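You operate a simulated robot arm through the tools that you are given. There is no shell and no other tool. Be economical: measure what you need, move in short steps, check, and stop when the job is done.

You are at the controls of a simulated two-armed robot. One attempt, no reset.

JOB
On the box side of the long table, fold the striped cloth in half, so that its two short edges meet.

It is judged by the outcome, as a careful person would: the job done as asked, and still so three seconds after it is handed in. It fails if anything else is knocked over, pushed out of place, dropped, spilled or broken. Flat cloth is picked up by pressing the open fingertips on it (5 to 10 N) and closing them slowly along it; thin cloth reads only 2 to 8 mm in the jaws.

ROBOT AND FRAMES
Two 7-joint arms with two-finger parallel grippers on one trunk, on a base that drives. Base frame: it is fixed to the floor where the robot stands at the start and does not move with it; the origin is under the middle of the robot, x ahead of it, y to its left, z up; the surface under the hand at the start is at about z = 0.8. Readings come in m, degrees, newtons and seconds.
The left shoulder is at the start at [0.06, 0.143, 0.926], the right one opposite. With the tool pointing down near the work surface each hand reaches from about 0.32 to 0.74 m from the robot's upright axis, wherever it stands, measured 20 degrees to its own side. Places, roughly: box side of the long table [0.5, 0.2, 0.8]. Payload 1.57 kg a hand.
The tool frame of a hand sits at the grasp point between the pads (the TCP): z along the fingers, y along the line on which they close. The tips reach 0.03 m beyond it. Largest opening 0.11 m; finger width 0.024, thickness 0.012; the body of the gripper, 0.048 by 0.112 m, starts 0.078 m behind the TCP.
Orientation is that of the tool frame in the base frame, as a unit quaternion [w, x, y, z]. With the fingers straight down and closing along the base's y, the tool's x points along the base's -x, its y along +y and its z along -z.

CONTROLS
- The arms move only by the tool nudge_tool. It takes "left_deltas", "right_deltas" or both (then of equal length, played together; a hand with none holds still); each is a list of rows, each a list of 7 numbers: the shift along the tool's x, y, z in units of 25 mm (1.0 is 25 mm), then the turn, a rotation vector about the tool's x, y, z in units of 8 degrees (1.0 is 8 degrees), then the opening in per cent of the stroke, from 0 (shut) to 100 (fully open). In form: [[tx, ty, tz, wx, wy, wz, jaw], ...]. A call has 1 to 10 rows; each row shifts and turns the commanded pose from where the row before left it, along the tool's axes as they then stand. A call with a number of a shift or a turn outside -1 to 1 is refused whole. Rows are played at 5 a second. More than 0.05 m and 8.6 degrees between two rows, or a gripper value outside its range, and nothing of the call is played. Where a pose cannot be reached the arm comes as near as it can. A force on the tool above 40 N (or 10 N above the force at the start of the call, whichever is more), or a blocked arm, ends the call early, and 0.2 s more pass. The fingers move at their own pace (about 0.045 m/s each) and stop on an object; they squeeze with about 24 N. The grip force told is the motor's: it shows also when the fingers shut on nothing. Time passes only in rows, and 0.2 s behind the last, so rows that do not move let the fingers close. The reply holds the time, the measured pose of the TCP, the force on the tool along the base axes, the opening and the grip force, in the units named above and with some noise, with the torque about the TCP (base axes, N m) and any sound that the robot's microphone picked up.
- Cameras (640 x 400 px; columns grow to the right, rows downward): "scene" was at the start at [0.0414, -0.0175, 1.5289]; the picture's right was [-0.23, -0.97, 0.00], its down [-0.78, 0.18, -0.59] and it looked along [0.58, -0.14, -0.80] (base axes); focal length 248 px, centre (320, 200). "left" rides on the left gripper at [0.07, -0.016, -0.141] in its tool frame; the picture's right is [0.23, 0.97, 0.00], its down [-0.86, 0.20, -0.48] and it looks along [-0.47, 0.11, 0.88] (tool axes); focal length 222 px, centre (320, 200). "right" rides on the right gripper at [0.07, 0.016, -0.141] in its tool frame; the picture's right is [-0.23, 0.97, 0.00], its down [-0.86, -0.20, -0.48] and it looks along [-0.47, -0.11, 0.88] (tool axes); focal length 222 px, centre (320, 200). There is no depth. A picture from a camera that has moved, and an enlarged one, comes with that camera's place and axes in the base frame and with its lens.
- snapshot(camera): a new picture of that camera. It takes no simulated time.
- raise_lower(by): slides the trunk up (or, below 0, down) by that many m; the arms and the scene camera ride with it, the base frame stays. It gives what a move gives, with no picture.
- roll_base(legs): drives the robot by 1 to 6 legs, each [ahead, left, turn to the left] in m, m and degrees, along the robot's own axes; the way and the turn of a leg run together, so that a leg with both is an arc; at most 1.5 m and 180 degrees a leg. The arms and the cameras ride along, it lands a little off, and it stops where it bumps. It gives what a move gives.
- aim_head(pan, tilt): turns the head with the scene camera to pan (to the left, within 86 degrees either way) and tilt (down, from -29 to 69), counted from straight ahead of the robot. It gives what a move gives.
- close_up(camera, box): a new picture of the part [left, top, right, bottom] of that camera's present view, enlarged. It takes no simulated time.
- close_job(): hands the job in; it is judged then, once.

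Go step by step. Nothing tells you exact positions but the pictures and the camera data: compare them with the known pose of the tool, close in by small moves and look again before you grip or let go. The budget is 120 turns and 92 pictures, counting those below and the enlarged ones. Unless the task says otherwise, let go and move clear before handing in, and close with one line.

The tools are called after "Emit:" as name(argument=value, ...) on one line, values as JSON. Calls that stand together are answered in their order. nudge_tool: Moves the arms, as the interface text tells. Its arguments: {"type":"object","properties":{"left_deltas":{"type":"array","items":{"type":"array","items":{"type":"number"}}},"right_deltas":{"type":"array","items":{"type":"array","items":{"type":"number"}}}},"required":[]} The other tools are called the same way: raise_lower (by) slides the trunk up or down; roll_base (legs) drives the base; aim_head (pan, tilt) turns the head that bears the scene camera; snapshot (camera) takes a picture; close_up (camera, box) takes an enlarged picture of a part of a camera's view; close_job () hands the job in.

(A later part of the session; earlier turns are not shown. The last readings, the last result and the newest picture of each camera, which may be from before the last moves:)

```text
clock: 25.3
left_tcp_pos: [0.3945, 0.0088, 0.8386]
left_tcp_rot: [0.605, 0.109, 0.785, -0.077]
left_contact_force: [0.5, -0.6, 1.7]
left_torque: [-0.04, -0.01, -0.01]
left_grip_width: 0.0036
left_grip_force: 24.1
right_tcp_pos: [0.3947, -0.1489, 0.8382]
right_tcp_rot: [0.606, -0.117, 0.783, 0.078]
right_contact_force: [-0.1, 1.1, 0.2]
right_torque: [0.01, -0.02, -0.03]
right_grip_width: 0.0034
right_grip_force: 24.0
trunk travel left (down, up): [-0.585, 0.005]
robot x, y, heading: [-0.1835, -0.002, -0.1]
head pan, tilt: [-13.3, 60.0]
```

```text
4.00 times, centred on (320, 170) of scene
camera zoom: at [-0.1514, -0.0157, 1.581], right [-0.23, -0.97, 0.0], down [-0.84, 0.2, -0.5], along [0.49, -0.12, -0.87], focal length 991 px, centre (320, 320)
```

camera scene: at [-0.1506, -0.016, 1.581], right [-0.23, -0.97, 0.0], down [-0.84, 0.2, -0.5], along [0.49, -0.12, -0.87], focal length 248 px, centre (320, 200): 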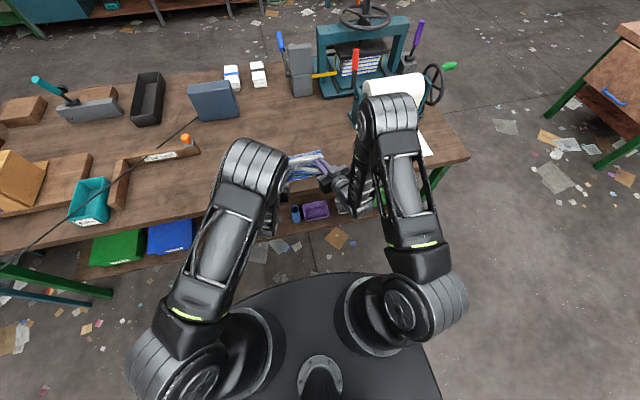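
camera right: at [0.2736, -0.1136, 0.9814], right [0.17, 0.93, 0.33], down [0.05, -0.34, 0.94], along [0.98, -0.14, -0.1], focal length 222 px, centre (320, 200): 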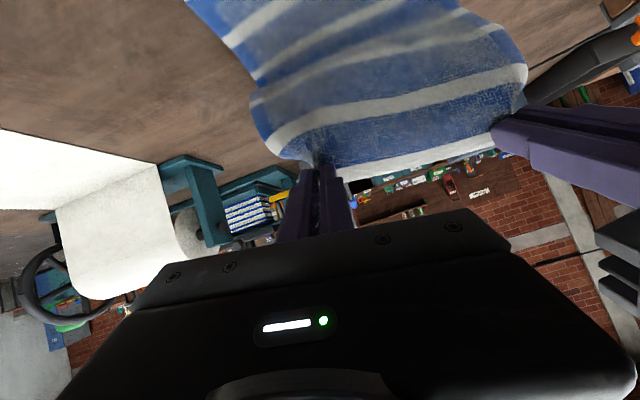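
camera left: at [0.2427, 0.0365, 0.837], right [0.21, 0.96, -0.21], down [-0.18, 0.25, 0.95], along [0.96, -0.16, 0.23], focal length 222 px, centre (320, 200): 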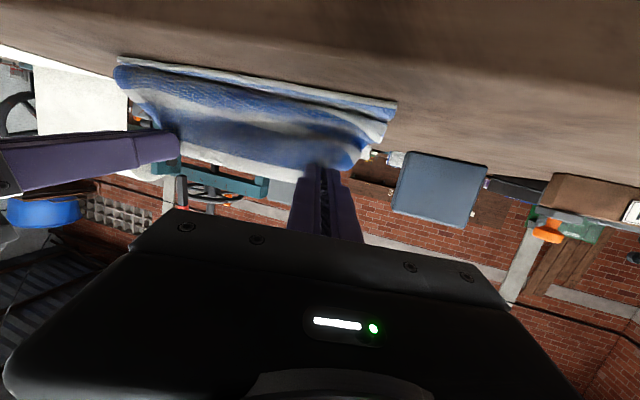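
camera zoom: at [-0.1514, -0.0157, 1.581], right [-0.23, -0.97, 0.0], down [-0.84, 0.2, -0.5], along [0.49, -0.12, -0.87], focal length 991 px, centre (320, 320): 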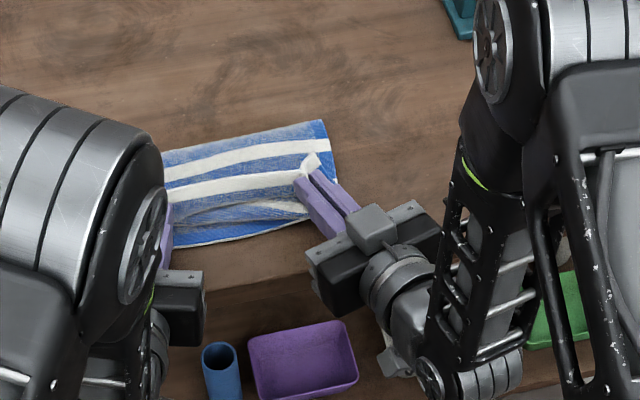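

The lowering is clean, but the fold line has crept toward the robot (x≈0.50 instead of 0.54) and the upper half is slack. I lift the edge back up over the fold line to straighten it, then come down again on a proper arc.

Emit:
nudge_tool(left_deltas=[[-0.89, 0.22, 0.56, 0, 0, 0, 0], [-0.89, 0.22, 0.56, 0, 0, 0, 0], [-0.89, 0.22, 0.56, 0, 0, 0, 0], [-0.89, 0.22, 0.56, 0, 0, 0, 0], [-0.89, 0.22, 0.56, 0, 0, 0, 0]], right_deltas=[[-0.89, -0.22, 0.56, 0, 0, 0, 0], [-0.89, -0.22, 0.56, 0, 0, 0, 0], [-0.89, -0.22, 0.56, 0, 0, 0, 0], [-0.89, -0.22, 0.56, 0, 0, 0, 0], [-0.89, -0.22, 0.56, 0, 0, 0, 0]])

Emit:
snapshot(camera="left")

Emit:
close_up(camera="scene", box=[200, 100, 440, 250])

```text
clock: 26.5
left_tcp_pos: [0.4936, 0.0117, 0.9298]
left_tcp_rot: [0.604, 0.111, 0.786, -0.078]
left_contact_force: [0.2, 0.1, -1.0]
left_torque: [-0.02, 0.0, 0.02]
left_grip_width: 0.0037
left_grip_force: 23.8
right_tcp_pos: [0.4925, -0.145, 0.9304]
right_tcp_rot: [0.607, -0.117, 0.782, 0.078]
right_contact_force: [0.5, 0.6, 0.1]
right_torque: [0.05, 0.03, -0.09]
right_grip_width: 0.0034
right_grip_force: 24.6
trunk travel left (down, up): [-0.585, 0.005]
robot x, y, heading: [-0.1859, 0.0009, 0.1]
head pan, tilt: [-13.3, 60.0]
```

```text
59 pictures are left
camera left: at [0.3402, 0.0361, 0.8992], right [0.2, 0.96, -0.21], down [-0.18, 0.25, 0.95], along [0.96, -0.16, 0.23], focal length 222 px, centre (320, 200)
```

left: 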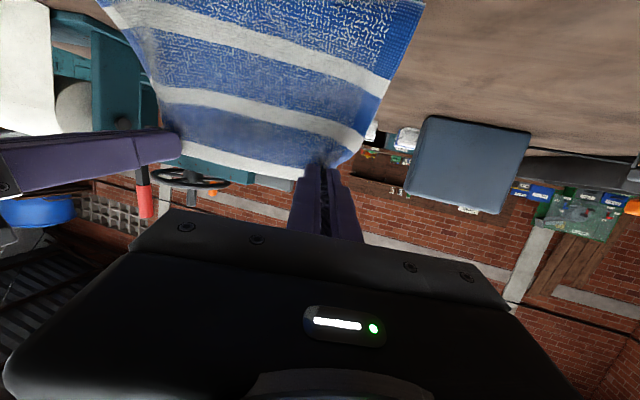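

```text
2.67 times, centred on (320, 175) of scene
camera zoom: at [-0.1513, -0.0154, 1.5808], right [-0.23, -0.97, 0.0], down [-0.84, 0.2, -0.5], along [0.49, -0.12, -0.87], focal length 660 px, centre (320, 267)
```

zoom: 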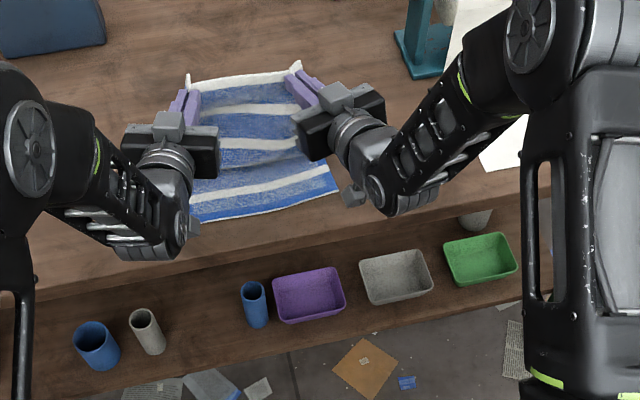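

Emit:
close_up(camera="scene", box=[256, 115, 336, 190])

Emit:
snapshot(camera="right")

```text
5.33 times, centred on (296, 152) of scene
camera zoom: at [-0.1513, -0.0154, 1.5808], right [-0.23, -0.97, 0.0], down [-0.84, 0.2, -0.5], along [0.49, -0.12, -0.87], focal length 1321 px, centre (448, 453)
```

zoom: 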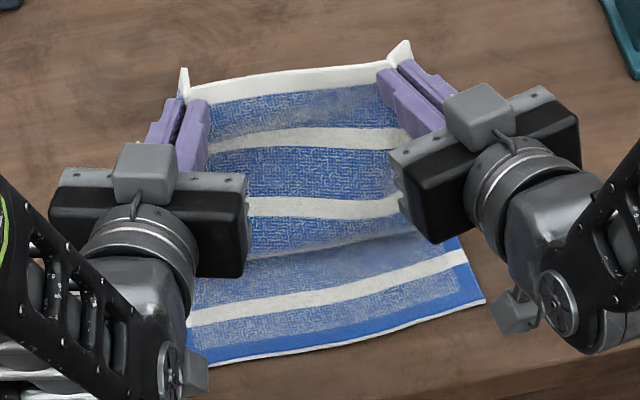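

```text
56 pictures are left
camera right: at [0.3396, -0.1734, 0.8968], right [-0.22, 0.96, 0.2], down [-0.19, -0.24, 0.95], along [0.96, 0.17, 0.23], focal length 222 px, centre (320, 200)
```

right: 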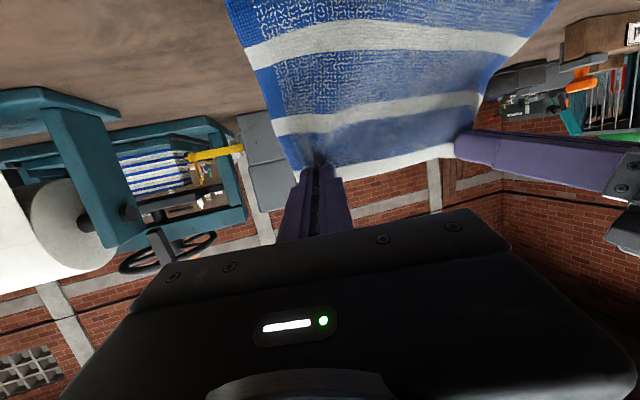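

The edge, its stripes and the bulge are visible. The hanging half bows toward me, which holds the fold too near. I carry the edge farther out to lay the lower half down before returning at low height.

Emit:
nudge_tool(left_deltas=[[0.09, 0.22, 0.82, 0, 0, 0, 0], [0.09, 0.22, 0.82, 0, 0, 0, 0], [0.09, 0.22, 0.82, 0, 0, 0, 0], [0.09, 0.22, 0.82, 0, 0, 0, 0], [0.09, 0.22, 0.82, 0, 0, 0, 0]], right_deltas=[[0.09, -0.22, 0.82, 0, 0, 0, 0], [0.09, -0.22, 0.82, 0, 0, 0, 0], [0.09, -0.22, 0.82, 0, 0, 0, 0], [0.09, -0.22, 0.82, 0, 0, 0, 0], [0.09, -0.22, 0.82, 0, 0, 0, 0]])

Emit:
close_up(camera="scene", box=[240, 90, 368, 180])

```text
clock: 27.7
left_tcp_pos: [0.5946, 0.0091, 0.8925]
left_tcp_rot: [0.605, 0.11, 0.785, -0.078]
left_contact_force: [-0.4, -0.8, 0.3]
left_torque: [-0.04, 0.0, 0.04]
left_grip_width: 0.0034
left_grip_force: 24.1
right_tcp_pos: [0.5949, -0.1461, 0.8914]
right_tcp_rot: [0.607, -0.116, 0.783, 0.077]
right_contact_force: [0.1, 0.6, 0.1]
right_torque: [0.01, 0.03, -0.01]
right_grip_width: 0.0034
right_grip_force: 24.2
trunk travel left (down, up): [-0.585, 0.005]
robot x, y, heading: [-0.1854, -0.0009, -0.2]
head pan, tilt: [-13.3, 60.0]
```

```text
4.44 times, centred on (304, 135) of scene
camera zoom: at [-0.1504, -0.0156, 1.5809], right [-0.23, -0.97, 0.0], down [-0.84, 0.2, -0.5], along [0.49, -0.12, -0.87], focal length 1101 px, centre (391, 489)
```

zoom: 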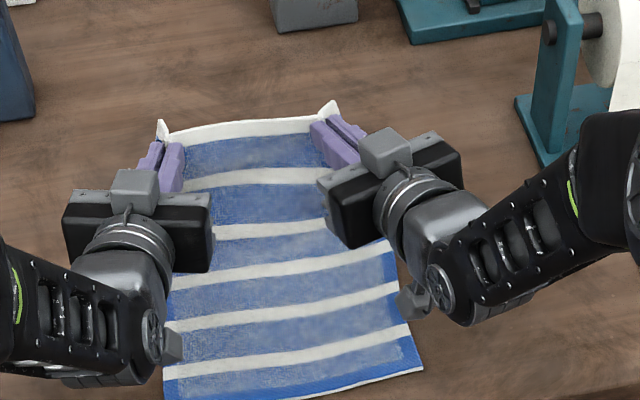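

The lower half is fully laid out and flat now. I sweep the edge over on a taut arc around x≈0.54 and pause just above the near edge.

Emit:
nudge_tool(left_deltas=[[-0.394, -0.227, -0.926, 0, 0, 0, 0], [-0.181, -0.257, -0.976, 0, 0, 0, 0], [0.038, -0.277, -0.989, 0, 0, 0, 0], [0.257, -0.285, -0.958, 0, 0, 0, 0], [0.459, -0.277, -0.876, 0, 0, 0, 0], [0.647, -0.258, -0.758, 0, 0, 0, 0], [0.799, -0.226, -0.601, 0, 0, 0, 0], [0.922, -0.187, -0.425, 0, 0, 0, 0]], right_deltas=[[-0.394, 0.227, -0.926, 0, 0, 0, 0], [-0.181, 0.257, -0.976, 0, 0, 0, 0], [0.038, 0.277, -0.989, 0, 0, 0, 0], [0.257, 0.285, -0.958, 0, 0, 0, 0], [0.459, 0.277, -0.876, 0, 0, 0, 0], [0.647, 0.258, -0.758, 0, 0, 0, 0], [0.799, 0.226, -0.601, 0, 0, 0, 0], [0.922, 0.187, -0.425, 0, 0, 0, 0]])

Emit:
close_up(camera="scene", box=[240, 110, 368, 200])

Emit:
close_up(camera="left", box=[60, 0, 460, 250])

```text
clock: 29.5
left_tcp_pos: [0.4123, 0.008, 0.8722]
left_tcp_rot: [0.605, 0.111, 0.785, -0.078]
left_contact_force: [0.3, 0.3, 0.4]
left_torque: [-0.01, -0.01, 0.03]
left_grip_width: 0.0035
left_grip_force: 24.2
right_tcp_pos: [0.4132, -0.1462, 0.872]
right_tcp_rot: [0.607, -0.117, 0.782, 0.078]
right_contact_force: [0.0, -0.4, -0.9]
right_torque: [0.03, -0.01, -0.04]
right_grip_width: 0.0034
right_grip_force: 24.1
trunk travel left (down, up): [-0.585, 0.005]
robot x, y, heading: [-0.1878, 0.0001, -0.3]
head pan, tilt: [-13.3, 60.0]
```

```text
4.44 times, centred on (304, 155) of scene
camera zoom: at [-0.1511, -0.016, 1.5809], right [-0.23, -0.97, 0.0], down [-0.84, 0.2, -0.5], along [0.49, -0.12, -0.87], focal length 1101 px, centre (391, 400)
```

zoom: 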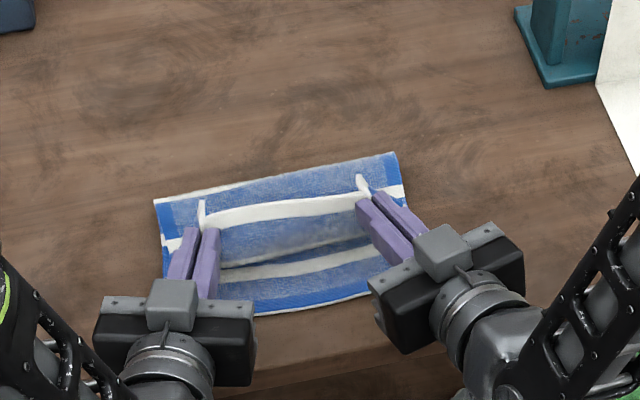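

```text
1.60 times, centred on (260, 125) of left
camera zoom: at [0.2589, 0.0334, 0.8417], right [0.2, 0.96, -0.21], down [-0.18, 0.25, 0.95], along [0.96, -0.16, 0.23], focal length 355 px, centre (416, 320)
```

zoom: 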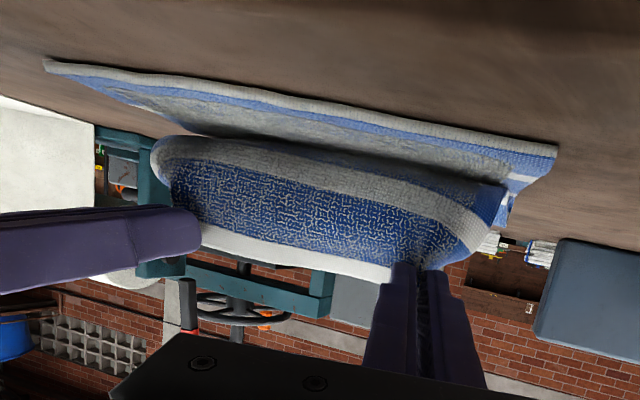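

The fold is now at x≈0.54, right on the midline, and the edge comes down squarely. I lower to the table while turning the fingers to nearly horizontal.

Emit:
nudge_tool(left_deltas=[[0.776, -0.064, -0.02, 0, -0.6, 0, 0], [0.77, -0.064, -0.09, 0, -0.6, 0, 0], [0.56, -0.064, -0.157, 0, -0.6, 0, 0], [0, 0, 0, 0, 0, 0, 0]], right_deltas=[[0.776, 0.064, -0.02, 0, -0.6, 0, 0], [0.77, 0.064, -0.09, 0, -0.6, 0, 0], [0.56, 0.064, -0.157, 0, -0.6, 0, 0], [0, 0, 0, 0, 0, 0, 0]])

Emit:
close_up(camera="scene", box=[240, 110, 368, 200])

Emit:
close_up(camera="left", box=[60, 0, 460, 250])

```text
clock: 30.5
left_tcp_pos: [0.4074, 0.0083, 0.8545]
left_tcp_rot: [0.637, 0.107, 0.759, -0.083]
left_contact_force: [-0.9, -1.1, -1.3]
left_torque: [-0.02, 0.04, 0.0]
left_grip_width: 0.0038
left_grip_force: 23.8
left hand out of reach, approached as far as the arm can: row 2, 3
right_tcp_pos: [0.3978, -0.1478, 0.8228]
right_tcp_rot: [0.701, -0.106, 0.699, 0.091]
right_contact_force: [2.3, 0.3, 5.5]
right_torque: [0.05, -0.19, -0.01]
right_grip_width: 0.0035
right_grip_force: 24.4
trunk travel left (down, up): [-0.585, 0.005]
robot x, y, heading: [-0.1844, -0.002, -0.2]
head pan, tilt: [-13.3, 60.0]
```

```text
4.44 times, centred on (304, 155) of scene
camera zoom: at [-0.1516, -0.0155, 1.581], right [-0.23, -0.97, 0.0], down [-0.84, 0.2, -0.5], along [0.49, -0.12, -0.87], focal length 1101 px, centre (391, 400)
```

zoom: 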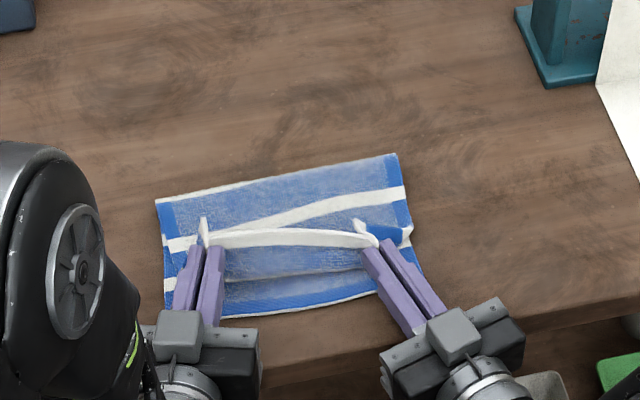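

```text
1.60 times, centred on (260, 125) of left
camera zoom: at [0.2565, 0.0327, 0.8104], right [0.22, 0.95, -0.21], down [-0.26, 0.27, 0.93], along [0.94, -0.15, 0.31], focal length 355 px, centre (416, 320)
```

zoom: 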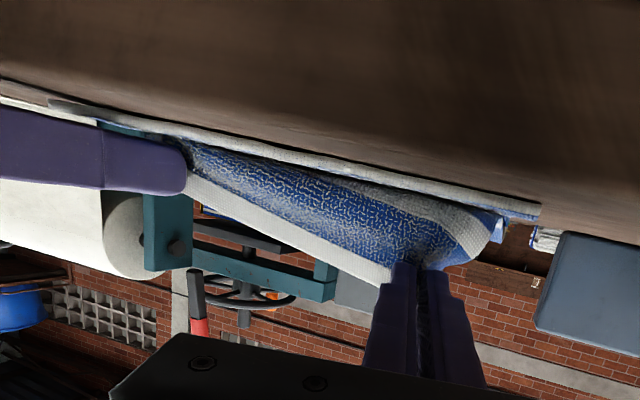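

The right hand is down, while the left reached its wrist limit at about 80°. I ease the left pitch back to 75° and lower it level with the right.

Emit:
nudge_tool(left_deltas=[[0.63, -0.07, -0.12, 0, 0.4, 0, 0], [0.63, -0.07, -0.12, 0, 0.35, 0, 0], [0, 0, 0, 0, 0, 0, 0]])

Emit:
close_up(camera="scene", box=[240, 110, 368, 200])

Emit:
close_up(camera="right", box=[180, 0, 580, 250])

```text
clock: 31.3
left_tcp_pos: [0.3961, 0.0076, 0.8259]
left_tcp_rot: [0.598, 0.111, 0.79, -0.077]
left_contact_force: [2.4, 0.2, 10.2]
left_torque: [-0.08, -0.34, 0.02]
left_grip_width: 0.0035
left_grip_force: 24.4
right_tcp_pos: [0.3975, -0.1473, 0.8224]
right_tcp_rot: [0.701, -0.105, 0.7, 0.092]
right_contact_force: [1.5, 0.3, 5.0]
right_torque: [0.03, -0.15, -0.03]
right_grip_width: 0.0035
right_grip_force: 23.8
trunk travel left (down, up): [-0.585, 0.005]
robot x, y, heading: [-0.1865, 0.0026, -0.3]
head pan, tilt: [-13.3, 60.0]
```

```text
4.44 times, centred on (304, 155) of scene
camera zoom: at [-0.1525, -0.0156, 1.5811], right [-0.23, -0.97, 0.0], down [-0.84, 0.2, -0.5], along [0.49, -0.12, -0.87], focal length 1101 px, centre (391, 400)
```

zoom: 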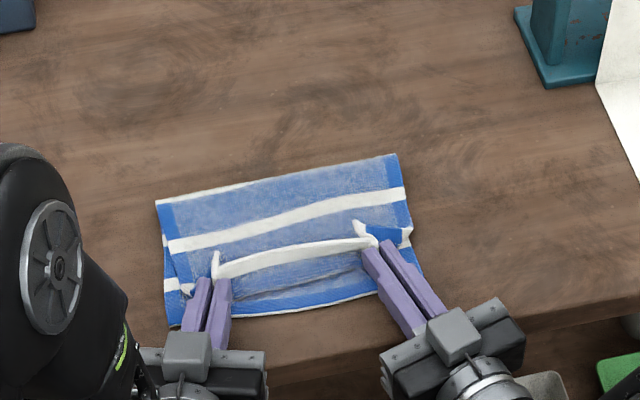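

```text
1.60 times, centred on (380, 125) of right
camera zoom: at [0.2572, -0.1723, 0.7506], right [-0.27, 0.94, 0.21], down [-0.41, -0.31, 0.86], along [0.87, 0.15, 0.47], focal length 355 px, centre (224, 320)
```

zoom: 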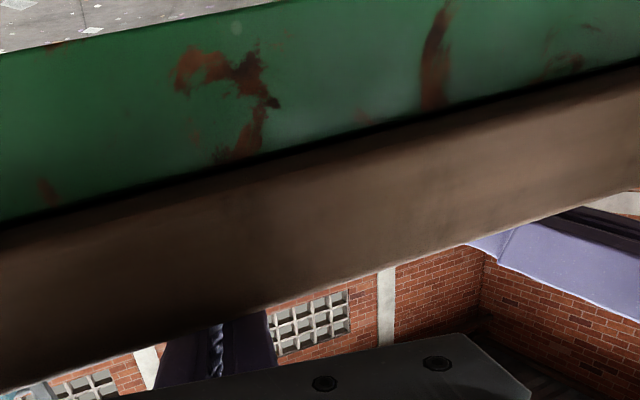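

The edge is set down over the near edge with light contact on both hands. I ease the left force a touch and open both jaws slowly.

Emit:
nudge_tool(left_deltas=[[-0.04, 0, 0, 0, 0, 0, 5], [0, 0, 0, 0, 0, 0, 10], [0, 0, 0, 0, 0, 0, 15], [0, 0, 0, 0, 0, 0, 20], [0, 0, 0, 0, 0, 0, 25], [0, 0, 0, 0, 0, 0, 30]], right_deltas=[[0, 0, 0, 0, 0, 0, 5], [0, 0, 0, 0, 0, 0, 10], [0, 0, 0, 0, 0, 0, 15], [0, 0, 0, 0, 0, 0, 20], [0, 0, 0, 0, 0, 0, 25], [0, 0, 0, 0, 0, 0, 30]])

Emit:
close_up(camera="scene", box=[256, 130, 352, 190])

```text
clock: 32.7
left_tcp_pos: [0.3957, 0.008, 0.8247]
left_tcp_rot: [0.595, 0.111, 0.792, -0.077]
left_contact_force: [-0.2, 1.4, 1.1]
left_torque: [-0.03, -0.05, -0.02]
left_grip_width: 0.0322
left_grip_force: 0.0
right_tcp_pos: [0.3972, -0.1467, 0.8208]
right_tcp_rot: [0.7, -0.106, 0.7, 0.092]
right_contact_force: [-0.6, -0.5, 0.1]
right_torque: [-0.05, 0.0, -0.02]
right_grip_width: 0.033
right_grip_force: 0.0
trunk travel left (down, up): [-0.585, 0.005]
robot x, y, heading: [-0.1817, 0.0022, -0.1]
head pan, tilt: [-13.3, 60.0]
```

```text
6.67 times, centred on (304, 160) of scene
camera zoom: at [-0.1515, -0.0156, 1.5808], right [-0.23, -0.97, 0.0], down [-0.84, 0.2, -0.5], along [0.49, -0.12, -0.87], focal length 1651 px, centre (427, 467)
```

zoom: 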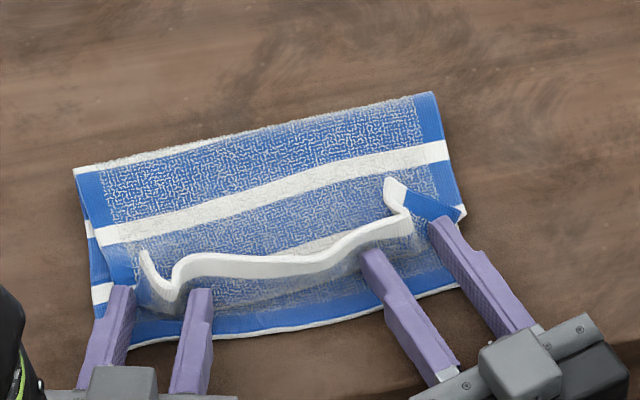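

Both corners are free, but the edge strip is still standing up and curled. I withdraw the hands backward, then I'll sweep the strip down toward the near edge.

Emit:
nudge_tool(left_deltas=[[-0.05, 0, -0.9, 0, 0, 0, 30], [-0.1, 0, -0.9, 0, 0, 0, 30], [-0.5, 0, -0.5, 0, 0, 0, 30], [-0.9, 0, 0, 0, 0.5, 0, 30], [-0.9, 0, 0, 0, 0.8, 0, 0]], right_deltas=[[-0.05, 0, -0.9, 0, 0, 0, 30], [-0.2, 0, -0.9, 0, 0, 0, 30], [-0.7, 0, -0.3, 0, 0, 0, 30], [-0.9, 0, 0, 0, 0.9, 0, 30], [-0.9, 0, 0, 0, 0.9, 0, 0]])

Emit:
close_up(camera="scene", box=[240, 110, 368, 200])

Emit:
snapshot(camera="left")

```text
clock: 33.9
left_tcp_pos: [0.3589, 0.019, 0.9002]
left_tcp_rot: [0.521, 0.118, 0.842, -0.067]
left_contact_force: [-0.5, -0.6, -0.3]
left_torque: [0.0, -0.01, 0.01]
left_grip_width: 0.0
left_grip_force: 0.1
right_tcp_pos: [0.3482, -0.1579, 0.8888]
right_tcp_rot: [0.606, -0.117, 0.783, 0.077]
right_contact_force: [0.2, 1.1, 0.4]
right_torque: [-0.01, -0.03, 0.0]
right_grip_width: 0.0
right_grip_force: 0.1
trunk travel left (down, up): [-0.585, 0.005]
robot x, y, heading: [-0.1864, 0.0011, -0.3]
head pan, tilt: [-13.3, 60.0]
```

```text
4.44 times, centred on (304, 155) of scene
camera zoom: at [-0.1523, -0.0143, 1.5807], right [-0.23, -0.97, 0.0], down [-0.84, 0.2, -0.5], along [0.49, -0.12, -0.87], focal length 1101 px, centre (391, 400)
```

zoom: 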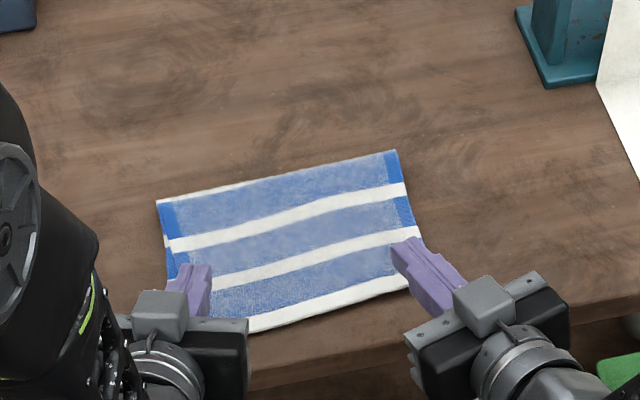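

```text
46 pictures are left
camera left: at [0.2028, 0.0444, 0.9008], right [0.16, 0.97, -0.19], down [0.01, 0.19, 0.98], along [0.99, -0.16, 0.03], focal length 222 px, centre (320, 200)
```

left: 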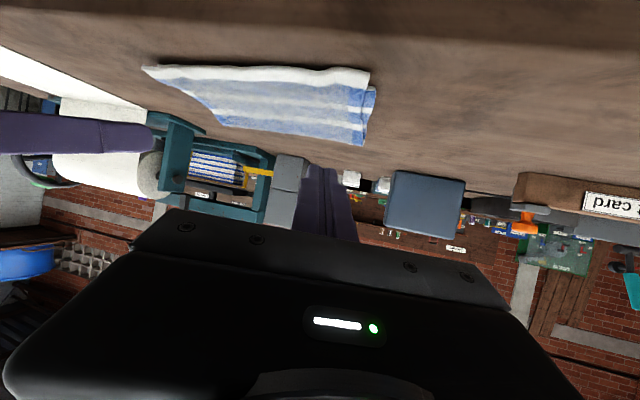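

The flap fell flat on its own, with the white edge lying along the near edge. I move the hands up and outward to inspect it.

Emit:
nudge_tool(left_deltas=[[-0.9, 0.3, -0.3, 0, 0, 0, 0], [-0.9, 0.8, -0.3, 0, 0, 0, 0], [-0.5, 1, -0.3, 0, 0, 0, 0], [0, 1, 0, 0, 0, 0, 0], [0, 1, 0, 0, 0, 0, 0], [0, 1, 0, 0, 0, 0, 0]], right_deltas=[[-0.9, -0.3, -0.3, 0, 0, 0, 0], [-0.9, -0.8, -0.3, 0, 0, 0, 0], [-0.5, -1, -0.3, 0, 0, 0, 0], [0, -1, 0, 0, 0, 0, 0], [0, -1, 0, 0, 0, 0, 0], [0, -1, 0, 0, 0, 0, 0]])

Emit:
close_up(camera="scene", box=[256, 130, 352, 190])

Emit:
snapshot(camera="scene")

```text
clock: 35.3
left_tcp_pos: [0.3994, 0.1401, 0.9635]
left_tcp_rot: [0.522, 0.117, 0.842, -0.066]
left_contact_force: [0.9, -0.7, 0.0]
left_torque: [-0.01, -0.02, -0.01]
left_grip_width: 0.0001
left_grip_force: 21.5
right_tcp_pos: [0.377, -0.2815, 0.9518]
right_tcp_rot: [0.607, -0.115, 0.783, 0.077]
right_contact_force: [0.2, 0.6, 0.2]
right_torque: [0.04, 0.02, -0.01]
right_grip_width: 0.0
right_grip_force: 21.1
trunk travel left (down, up): [-0.585, 0.005]
robot x, y, heading: [-0.1855, -0.0003, 0.0]
head pan, tilt: [-13.3, 60.0]
```

```text
6.67 times, centred on (304, 160) of scene
camera zoom: at [-0.1512, -0.0155, 1.5809], right [-0.23, -0.97, 0.0], down [-0.84, 0.2, -0.5], along [0.49, -0.12, -0.87], focal length 1651 px, centre (427, 467)
```

zoom: 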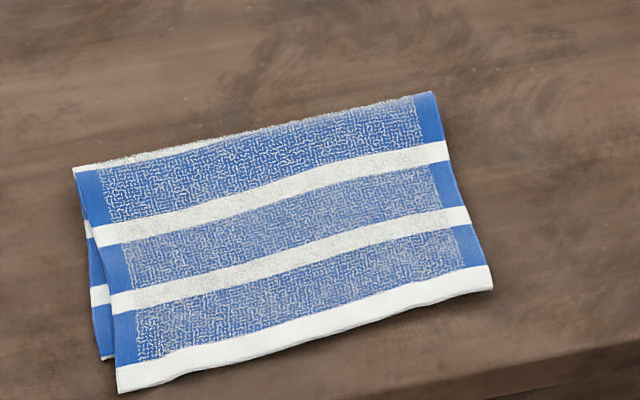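

```text
44 pictures are left
camera scene: at [-0.1512, -0.0155, 1.5809], right [-0.23, -0.97, 0.0], down [-0.84, 0.2, -0.5], along [0.49, -0.12, -0.87], focal length 248 px, centre (320, 200)
```

scene: 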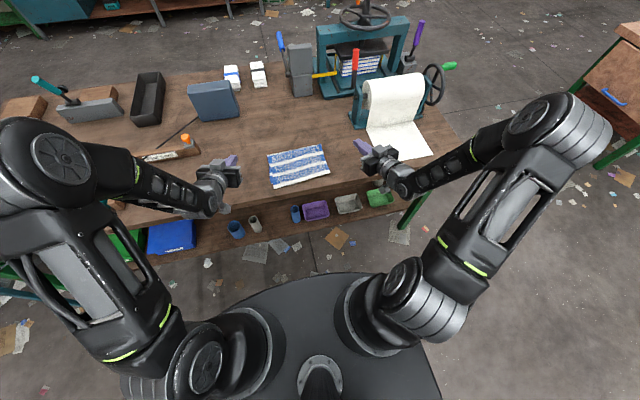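

The fold is good, but the upper edge is skewed: it overshoots the lower edge by about 2.5 cm at the left corner (x≈0.373 against 0.398). It matches at the right, so I'll regrip just that overhanging left corner, starting by turning the left hand straight down.

Emit:
nudge_tool(left_deltas=[[0, 0, 0, 0, 0.99, 0, 0], [0, 0, 0, 0, 0.99, 0, 0], [0, 0, 0, 0, 0.99, 0, 0], [0, 0, 0, 0, 0.99, 0, 0], [0, 0, 0, 0, 0.99, 0, 10], [0, 0, 0, 0, 0.99, 0, 20], [0, 0, 0, 0, 0.99, 0, 30], [0, 0, 0, 0, 0.99, 0, 30], [0, 0, 0, 0, 0, -1, 30], [0, 0, 0, 0, 0, -0.95, 30]])

```text
clock: 37.5
left_tcp_pos: [0.3991, 0.1382, 0.9628]
left_tcp_rot: [0.003, -0.003, 1.0, 0.005]
left_contact_force: [1.0, -0.1, 0.2]
left_torque: [-0.03, -0.01, 0.02]
left_grip_width: 0.0328
left_grip_force: 0.0
right_tcp_pos: [0.3768, -0.282, 0.9519]
right_tcp_rot: [0.606, -0.117, 0.783, 0.077]
right_contact_force: [0.4, -0.6, -0.6]
right_torque: [0.0, -0.03, -0.01]
right_grip_width: 0.0
right_grip_force: 21.6
trunk travel left (down, up): [-0.585, 0.005]
robot x, y, heading: [-0.1857, -0.0016, -0.2]
head pan, tilt: [-13.3, 60.0]
```

The left hand now points straight down. I bring it over the left corner, staying high, and look.

Emit:
nudge_tool(left_deltas=[[0.07, -0.78, 0.43, 0, 0, 0, 30], [0.07, -0.78, 0.43, 0, 0, 0, 30], [0.07, -0.78, 0.43, 0, 0, 0, 30], [0.07, -0.78, 0.43, 0, 0, 0, 30], [0.07, -0.78, 0.43, 0, 0, 0, 30], [0.07, -0.78, 0.43, 0, 0, 0, 30], [0.07, -0.78, 0.43, 0, 0, 0, 30]])

Emit:
snapshot(camera="left")

```text
clock: 39.1
left_tcp_pos: [0.3863, 0.0046, 0.8869]
left_tcp_rot: [0.004, -0.001, 1.0, 0.005]
left_contact_force: [-0.1, 0.6, -0.5]
left_torque: [0.0, 0.01, 0.01]
left_grip_width: 0.0327
left_grip_force: 0.0
right_tcp_pos: [0.3763, -0.2823, 0.951]
right_tcp_rot: [0.606, -0.117, 0.783, 0.078]
right_contact_force: [-1.1, 0.2, 0.0]
right_torque: [0.01, 0.0, 0.01]
right_grip_width: 0.0
right_grip_force: 21.5
trunk travel left (down, up): [-0.585, 0.005]
robot x, y, heading: [-0.1854, 0.0006, -0.1]
head pan, tilt: [-13.3, 60.0]
```

```text
43 pictures are left
camera left: at [0.3157, -0.0145, 1.0276], right [-0.23, 0.97, 0.01], down [0.85, 0.2, 0.49], along [0.47, 0.12, -0.87], focal length 222 px, centre (320, 200)
```

left: 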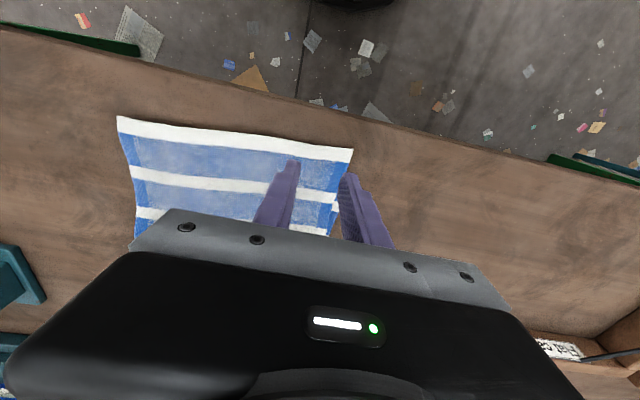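

The upper-left corner is at (0.372, 0.035), as estimated. I descend to just above it.

Emit:
nudge_tool(left_deltas=[[0, -0.05, 0.65, 0, 0, 0, 30], [0, 0, 0.65, 0, 0, 0, 30], [0, 0, 0.6, 0, 0, 0, 30], [0, 0, 0, 0, 0, 0, 30]])

Emit:
close_up(camera="left", box=[220, 80, 460, 230])

```text
clock: 40.1
left_tcp_pos: [0.3874, 0.0017, 0.8407]
left_tcp_rot: [0.004, -0.001, 1.0, 0.004]
left_contact_force: [-0.2, -0.6, 1.1]
left_torque: [0.0, -0.01, -0.03]
left_grip_width: 0.0332
left_grip_force: 0.0
right_tcp_pos: [0.377, -0.2815, 0.9512]
right_tcp_rot: [0.607, -0.116, 0.782, 0.077]
right_contact_force: [-0.1, 0.3, 0.4]
right_torque: [0.0, 0.0, 0.0]
right_grip_width: 0.0002
right_grip_force: 21.2
trunk travel left (down, up): [-0.585, 0.005]
robot x, y, heading: [-0.1837, -0.0037, 0.0]
head pan, tilt: [-13.3, 60.0]
```

```text
2.67 times, centred on (340, 155) of left
camera zoom: at [0.317, -0.0168, 0.9817], right [-0.23, 0.97, 0.01], down [0.85, 0.2, 0.49], along [0.47, 0.12, -0.87], focal length 592 px, centre (267, 320)
```

zoom: 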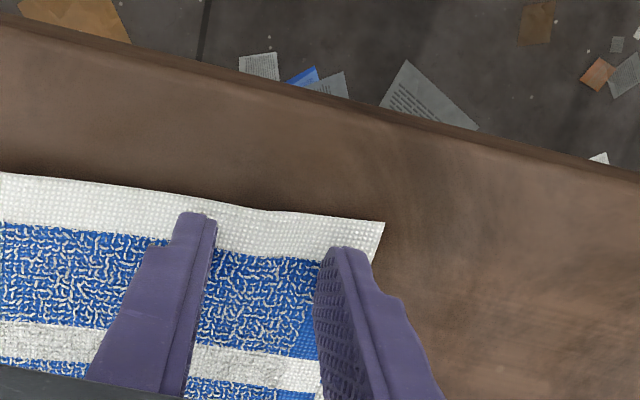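

Emit:
nudge_tool(left_deltas=[[0.12, 0, 0.1, 0, 0, 0, 30], [0, 0, 0.1, 0, 0, 0, 30], [0, 0, 0.08, 0, 0, 0, 30], [0, 0, 0, 0, 0, 0, 30]])

```text
clock: 41.1
left_tcp_pos: [0.3855, 0.0021, 0.8338]
left_tcp_rot: [0.006, -0.001, 1.0, 0.003]
left_contact_force: [0.8, 2.8, 27.3]
left_torque: [-0.09, -0.28, 0.07]
left_grip_width: 0.033
left_grip_force: 0.0
right_tcp_pos: [0.3747, -0.2822, 0.9519]
right_tcp_rot: [0.608, -0.117, 0.782, 0.077]
right_contact_force: [0.0, 0.1, 0.5]
right_torque: [0.0, -0.02, 0.02]
right_grip_width: 0.0001
right_grip_force: 21.3
trunk travel left (down, up): [-0.585, 0.005]
robot x, y, heading: [-0.1891, -0.0001, -0.3]
head pan, tilt: [-13.3, 60.0]
```

The left hand presses at 27 N, which is too hard; I back off until the force is in range.

Emit:
nudge_tool(left_deltas=[[0, 0, -0.1, 0, 0, 0, 30], [0, 0, 0, 0, 0, 0, 30]])

```text
clock: 41.7
left_tcp_pos: [0.3851, 0.0012, 0.8343]
left_tcp_rot: [0.004, -0.001, 1.0, 0.004]
left_contact_force: [3.6, 0.6, 23.0]
left_torque: [-0.08, -0.31, 0.09]
left_grip_width: 0.0331
left_grip_force: 0.0
right_tcp_pos: [0.3759, -0.2823, 0.9534]
right_tcp_rot: [0.608, -0.116, 0.782, 0.077]
right_contact_force: [-0.2, -0.5, -0.3]
right_torque: [-0.01, 0.01, 0.02]
right_grip_width: 0.0001
right_grip_force: 22.0
trunk travel left (down, up): [-0.585, 0.005]
robot x, y, heading: [-0.1858, 0.0022, 0.1]
head pan, tilt: [-13.3, 60.0]
```

Emit:
nudge_tool(left_deltas=[[0, 0, -0.1, 0, 0, 0, 30], [0, 0, 0, 0, 0, 0, 30]])

```text
clock: 42.3
left_tcp_pos: [0.3833, 0.0021, 0.835]
left_tcp_rot: [0.002, -0.002, 1.0, 0.005]
left_contact_force: [3.2, -0.8, 9.1]
left_torque: [-0.08, -0.13, 0.02]
left_grip_width: 0.0331
left_grip_force: 0.1
right_tcp_pos: [0.376, -0.2822, 0.9522]
right_tcp_rot: [0.607, -0.117, 0.782, 0.078]
right_contact_force: [0.0, 0.4, 0.0]
right_torque: [0.02, -0.01, 0.0]
right_grip_width: 0.0
right_grip_force: 21.1
trunk travel left (down, up): [-0.585, 0.005]
robot x, y, heading: [-0.1878, -0.0015, -0.3]
head pan, tilt: [-13.3, 60.0]
```

The force is 9 N, so I close slowly.

Emit:
nudge_tool(left_deltas=[[0, 0, 0, 0, 0, 0, 27], [0, 0, 0, 0, 0, 0, 24], [0, 0, 0, 0, 0, 0, 21], [0, 0, 0, 0, 0, 0, 18], [0, 0, 0, 0, 0, 0, 15], [0, 0, 0, 0, 0, 0, 12], [0, 0, 0, 0, 0, 0, 9], [0, 0, 0, 0, 0, 0, 6], [0, 0, 0, 0, 0, 0, 3], [0, 0, 0, 0, 0, 0, 0]])

Emit:
close_up(camera="left", box=[120, 60, 440, 260])

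```text
clock: 44.5
left_tcp_pos: [0.3838, 0.0023, 0.8357]
left_tcp_rot: [0.004, -0.001, 1.0, 0.005]
left_contact_force: [-0.1, -0.2, 3.9]
left_torque: [-0.02, -0.05, -0.01]
left_grip_width: 0.0072
left_grip_force: 24.0
right_tcp_pos: [0.3754, -0.2823, 0.9519]
right_tcp_rot: [0.606, -0.117, 0.783, 0.077]
right_contact_force: [0.4, 1.2, -0.2]
right_torque: [0.01, -0.01, 0.01]
right_grip_width: 0.0
right_grip_force: 21.3
trunk travel left (down, up): [-0.585, 0.005]
robot x, y, heading: [-0.1897, 0.0013, 0.2]
head pan, tilt: [-13.3, 60.0]
```

```text
2.00 times, centred on (280, 160) of left
camera zoom: at [0.3134, -0.0163, 0.9772], right [-0.23, 0.97, 0.01], down [0.85, 0.2, 0.49], along [0.47, 0.12, -0.87], focal length 444 px, centre (400, 280)
```

zoom: 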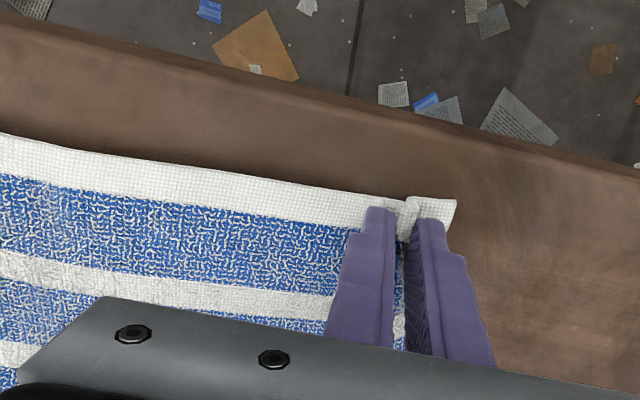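

The jaws read 7.2 mm, so they caught both layers. I open, lift slightly, shift 12 mm outward to hold only the overhang and try again.

Emit:
nudge_tool(left_deltas=[[0, 0, 0, 0, 0, 0, 6], [0, 0, 0, 0, 0, 0, 12], [0, 0, 0, 0, 0, 0, 18], [0, 0, 0, 0, 0, 0, 24], [0, 0, 0, 0, 0, 0, 30], [0, 0, -0.5, 0, 0, 0, 30], [0.5, 0, 0, 0, 0, 0, 30], [0, 0, 0.3, 0, 0, 0, 30]])

Emit:
close_up(camera="left", box=[120, 60, 440, 260])

Emit:
close_up(camera="scene", box=[256, 130, 352, 190])

```text
clock: 46.3
left_tcp_pos: [0.3731, 0.0012, 0.8419]
left_tcp_rot: [0.003, -0.001, 1.0, 0.006]
left_contact_force: [-0.3, 0.2, 0.0]
left_torque: [0.02, 0.0, -0.01]
left_grip_width: 0.0328
left_grip_force: 0.0
right_tcp_pos: [0.3772, -0.2823, 0.953]
right_tcp_rot: [0.607, -0.116, 0.782, 0.077]
right_contact_force: [-0.3, 0.4, -0.5]
right_torque: [-0.01, -0.02, 0.01]
right_grip_width: 0.0
right_grip_force: 21.6
trunk travel left (down, up): [-0.585, 0.005]
robot x, y, heading: [-0.1838, 0.0026, -0.3]
head pan, tilt: [-13.3, 60.0]
```

```text
2.00 times, centred on (280, 160) of left
camera zoom: at [0.3017, -0.017, 0.9825], right [-0.23, 0.97, 0.01], down [0.85, 0.2, 0.48], along [0.47, 0.12, -0.87], focal length 444 px, centre (400, 280)
```

zoom: 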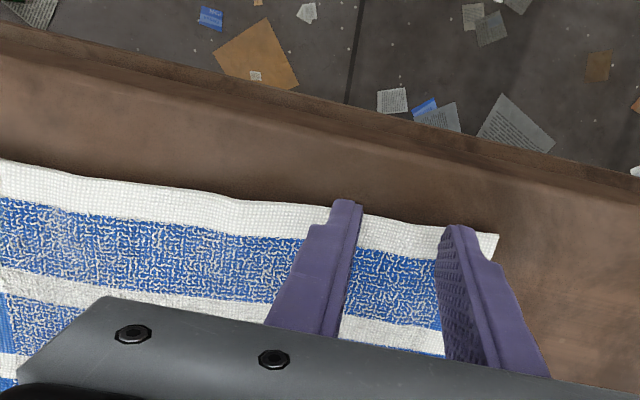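

```text
6.67 times, centred on (304, 160) of scene
camera zoom: at [-0.151, -0.0158, 1.5808], right [-0.23, -0.97, 0.0], down [-0.84, 0.2, -0.5], along [0.49, -0.12, -0.87], focal length 1651 px, centre (427, 467)
```

zoom: 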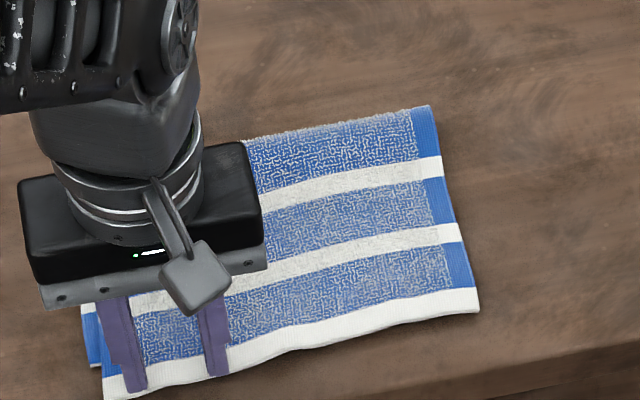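

The overhang is about 2.7 cm and the fingers now stand only on it. I press down again.

Emit:
nudge_tool(left_deltas=[[0, 0, 0.1, 0, 0, 0, 30], [0, 0, 0.1, 0, 0, 0, 30], [0, 0, 0.1, 0, 0, 0, 30], [0, 0, 0, 0, 0, 0, 30], [0, 0, 0, 0, 0, 0, 30]])

```text
clock: 47.5
left_tcp_pos: [0.3716, 0.002, 0.834]
left_tcp_rot: [0.003, -0.001, 1.0, 0.005]
left_contact_force: [1.2, -1.3, 5.2]
left_torque: [-0.07, -0.09, 0.02]
left_grip_width: 0.0334
left_grip_force: 0.1
right_tcp_pos: [0.3766, -0.2832, 0.9521]
right_tcp_rot: [0.607, -0.117, 0.783, 0.077]
right_contact_force: [-0.2, -0.1, -0.4]
right_torque: [0.01, -0.02, 0.01]
right_grip_width: 0.0
right_grip_force: 21.3
trunk travel left (down, up): [-0.585, 0.005]
robot x, y, heading: [-0.1823, -0.0005, -0.1]
head pan, tilt: [-13.3, 60.0]
```

Emit:
nudge_tool(left_deltas=[[0, 0, 0.03, 0, 0, 0, 27], [0, 0, 0, 0, 0, 0, 24], [0, 0, 0, 0, 0, 0, 21], [0, 0, 0, 0, 0, 0, 18], [0, 0, 0, 0, 0, 0, 15], [0, 0, 0, 0, 0, 0, 12], [0, 0, 0, 0, 0, 0, 9], [0, 0, 0, 0, 0, 0, 6], [0, 0, 0, 0, 0, 0, 3], [0, 0, 0, 0, 0, 0, 0]])

Emit:
close_up(camera="left", box=[120, 60, 440, 260])

```text
clock: 49.7
left_tcp_pos: [0.3714, 0.0027, 0.8328]
left_tcp_rot: [0.004, -0.001, 1.0, 0.005]
left_contact_force: [0.4, -0.5, 8.4]
left_torque: [-0.07, -0.09, -0.04]
left_grip_width: 0.0056
left_grip_force: 23.9
right_tcp_pos: [0.3763, -0.2822, 0.952]
right_tcp_rot: [0.606, -0.117, 0.783, 0.078]
right_contact_force: [-0.2, 1.1, 0.2]
right_torque: [0.01, 0.02, 0.03]
right_grip_width: 0.0002
right_grip_force: 21.7
trunk travel left (down, up): [-0.585, 0.005]
robot x, y, heading: [-0.1888, 0.0008, -0.4]
head pan, tilt: [-13.3, 60.0]
```

```text
2.00 times, centred on (280, 160) of left
camera zoom: at [0.2999, -0.0163, 0.9746], right [-0.23, 0.97, 0.01], down [0.85, 0.2, 0.49], along [0.47, 0.12, -0.87], focal length 444 px, centre (400, 280)
```

zoom: 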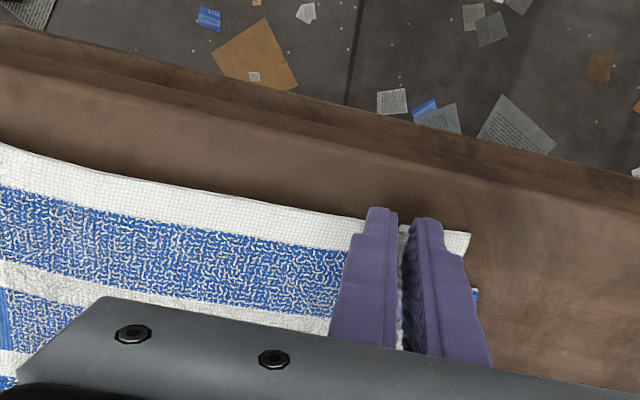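

The reading is 5.6 mm. I lift the corner 4 cm while easing +x, and check whether only the upper layer came up.

Emit:
nudge_tool(left_deltas=[[0, 0, -0.5, 0, 0, 0, 0], [-0.2, 0, -0.6, 0, 0, 0, 0], [-0.3, 0, -0.6, 0, 0, 0, 0]])

Emit:
close_up(camera="scene", box=[256, 130, 352, 190])

Emit:
close_up(camera="left", box=[120, 60, 440, 260])

Emit:
close_up(camera="right", box=[300, 0, 640, 212])

```text
clock: 50.5
left_tcp_pos: [0.3849, 0.0007, 0.8769]
left_tcp_rot: [0.002, -0.001, 1.0, 0.004]
left_contact_force: [0.3, 0.0, -0.6]
left_torque: [-0.02, 0.0, -0.03]
left_grip_width: 0.0055
left_grip_force: 23.7
right_tcp_pos: [0.3777, -0.282, 0.9515]
right_tcp_rot: [0.607, -0.117, 0.782, 0.078]
right_contact_force: [-0.7, 0.4, 0.6]
right_torque: [-0.04, -0.02, 0.02]
right_grip_width: 0.0
right_grip_force: 21.3
trunk travel left (down, up): [-0.585, 0.005]
robot x, y, heading: [-0.1861, 0.0023, 0.0]
head pan, tilt: [-13.3, 60.0]
```

```text
6.67 times, centred on (304, 160) of scene
camera zoom: at [-0.1514, -0.0157, 1.5808], right [-0.23, -0.97, 0.0], down [-0.84, 0.2, -0.5], along [0.49, -0.12, -0.87], focal length 1651 px, centre (427, 467)
```

zoom: 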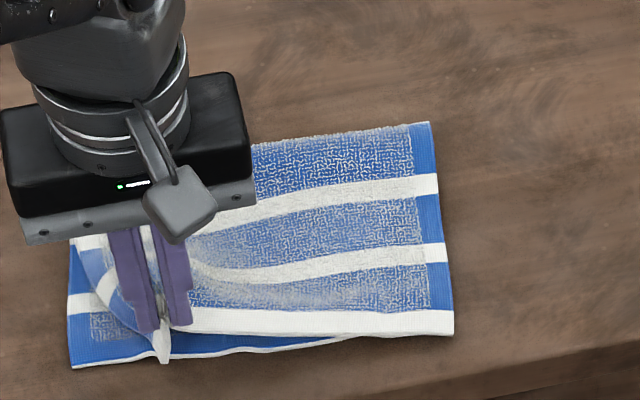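

```text
2.00 times, centred on (280, 160) of left
camera zoom: at [0.3146, -0.0169, 1.0174], right [-0.23, 0.97, 0.01], down [0.85, 0.2, 0.48], along [0.47, 0.12, -0.87], focal length 444 px, centre (400, 280)
```

zoom: 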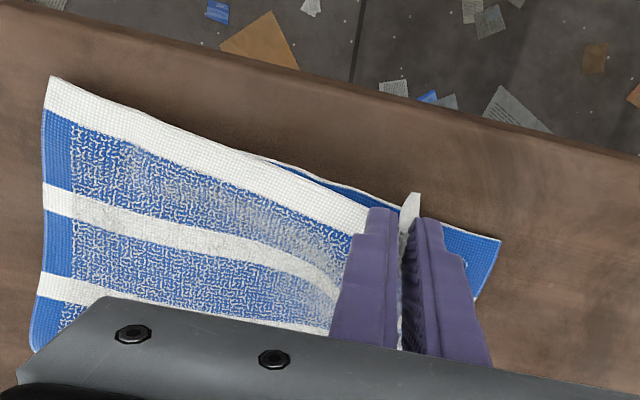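

```text
1.88 times, centred on (470, 106) of right
camera zoom: at [0.2247, -0.3098, 0.9184], right [-0.22, 0.96, 0.2], down [-0.19, -0.24, 0.95], along [0.96, 0.17, 0.23], focal length 418 px, centre (38, 377)
```

zoom: 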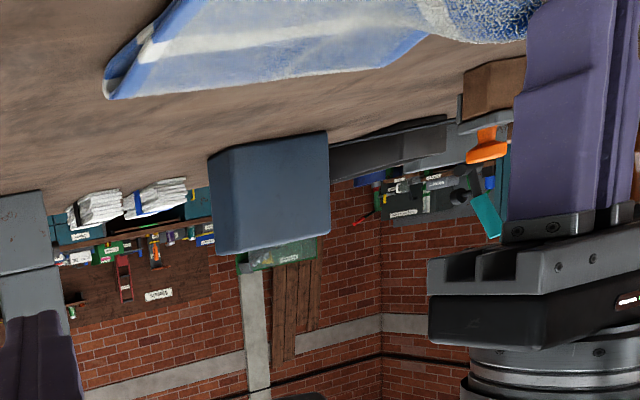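

Only the upper layer came up. The whole cloth has turned a few degrees, with the lower-left corner now at (0.397, 0.056). I overshoot +x to feed the slack into the fold, then come back down over that corner.

Emit:
nudge_tool(left_deltas=[[-0.55, 0.13, 0, 0, 0, 0, 0], [-0.55, 0.13, 0, 0, 0, 0, 0], [-0.55, 0.13, 0, 0, 0, 0, 0], [-0.55, 0.13, 0, 0, 0, 0, 0], [0.4, 0, 0.2, 0, 0, 0, 0], [0.4, 0, 0.3, 0, 0, 0, 0], [0.4, 0, 0.4, 0, 0, 0, 0], [0.36, 0, 0.4, 0, 0, 0, 0]])

Emit:
close_up(camera="scene", box=[256, 130, 352, 190])

Emit:
close_up(camera="left", box=[120, 60, 440, 260])

```text
clock: 52.3
left_tcp_pos: [0.4011, 0.0142, 0.8441]
left_tcp_rot: [0.004, -0.002, 1.0, 0.004]
left_contact_force: [0.0, -0.5, 0.9]
left_torque: [0.0, -0.02, -0.01]
left_grip_width: 0.0051
left_grip_force: 24.3
right_tcp_pos: [0.3779, -0.2823, 0.9518]
right_tcp_rot: [0.607, -0.117, 0.782, 0.078]
right_contact_force: [-0.1, -0.4, 0.3]
right_torque: [0.01, -0.01, 0.0]
right_grip_width: 0.0
right_grip_force: 21.0
trunk travel left (down, up): [-0.585, 0.005]
robot x, y, heading: [-0.1833, 0.0008, -0.3]
head pan, tilt: [-13.3, 60.0]
```

```text
6.67 times, centred on (304, 160) of scene
camera zoom: at [-0.1514, -0.0158, 1.5809], right [-0.23, -0.97, 0.0], down [-0.84, 0.2, -0.5], along [0.49, -0.12, -0.87], focal length 1651 px, centre (427, 467)
```

zoom: 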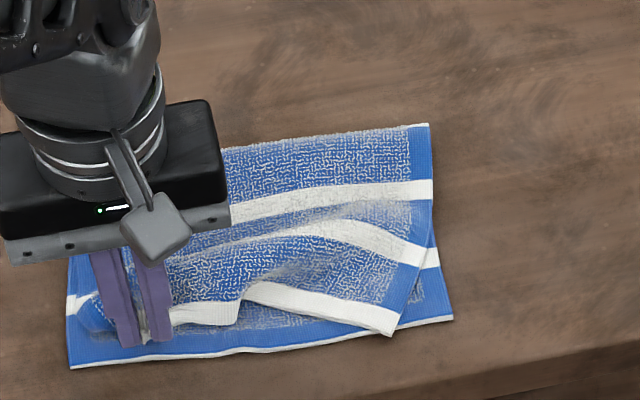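

```text
2.00 times, centred on (280, 160) of left
camera zoom: at [0.3298, -0.0043, 0.9855], right [-0.23, 0.97, 0.01], down [0.85, 0.2, 0.49], along [0.47, 0.12, -0.87], focal length 444 px, centre (400, 280)
```

zoom: 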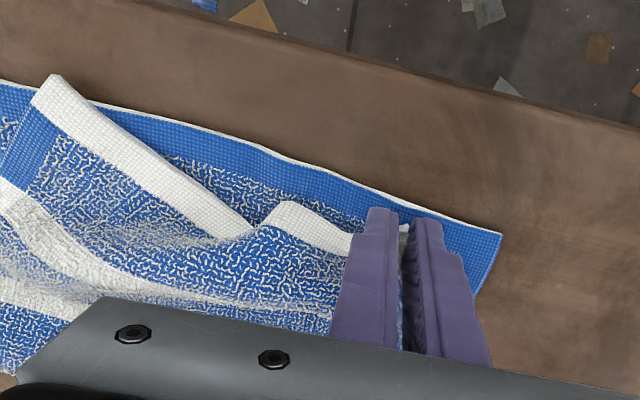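

Overshooting dragged the right part of the upper layer along. I take the left corner back toward the near edge so the upper layer straightens again.

Emit:
nudge_tool(left_deltas=[[0, 0.1, -0.5, 0, 0, 0, 0], [0.5, 0.1, 0, 0, 0, 0, 0], [0.5, 0.1, 0, 0, 0, 0, 0], [0.5, 0.1, 0, 0, 0, 0, 0], [0, 0, 0.4, 0, 0, 0, 0]])

Emit:
close_up(camera="scene", box=[256, 130, 352, 190])

```text
clock: 53.5
left_tcp_pos: [0.3654, 0.0241, 0.845]
left_tcp_rot: [0.003, -0.001, 1.0, 0.004]
left_contact_force: [-0.1, 0.5, -0.2]
left_torque: [-0.01, -0.01, 0.01]
left_grip_width: 0.0054
left_grip_force: 23.9
right_tcp_pos: [0.377, -0.2817, 0.952]
right_tcp_rot: [0.607, -0.118, 0.782, 0.079]
right_contact_force: [0.3, -0.5, -0.5]
right_torque: [0.0, -0.01, -0.02]
right_grip_width: 0.0
right_grip_force: 21.6
trunk travel left (down, up): [-0.585, 0.005]
robot x, y, heading: [-0.1838, 0.0017, -0.0]
head pan, tilt: [-13.3, 60.0]
```

```text
6.67 times, centred on (304, 160) of scene
camera zoom: at [-0.151, -0.0158, 1.5809], right [-0.23, -0.97, 0.0], down [-0.84, 0.2, -0.5], along [0.49, -0.12, -0.87], focal length 1651 px, centre (427, 467)
```

zoom: 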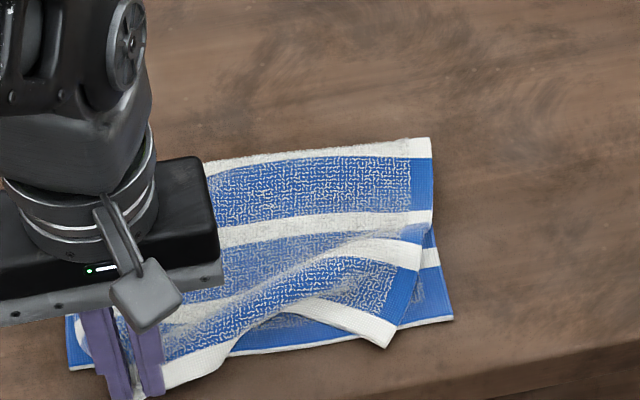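

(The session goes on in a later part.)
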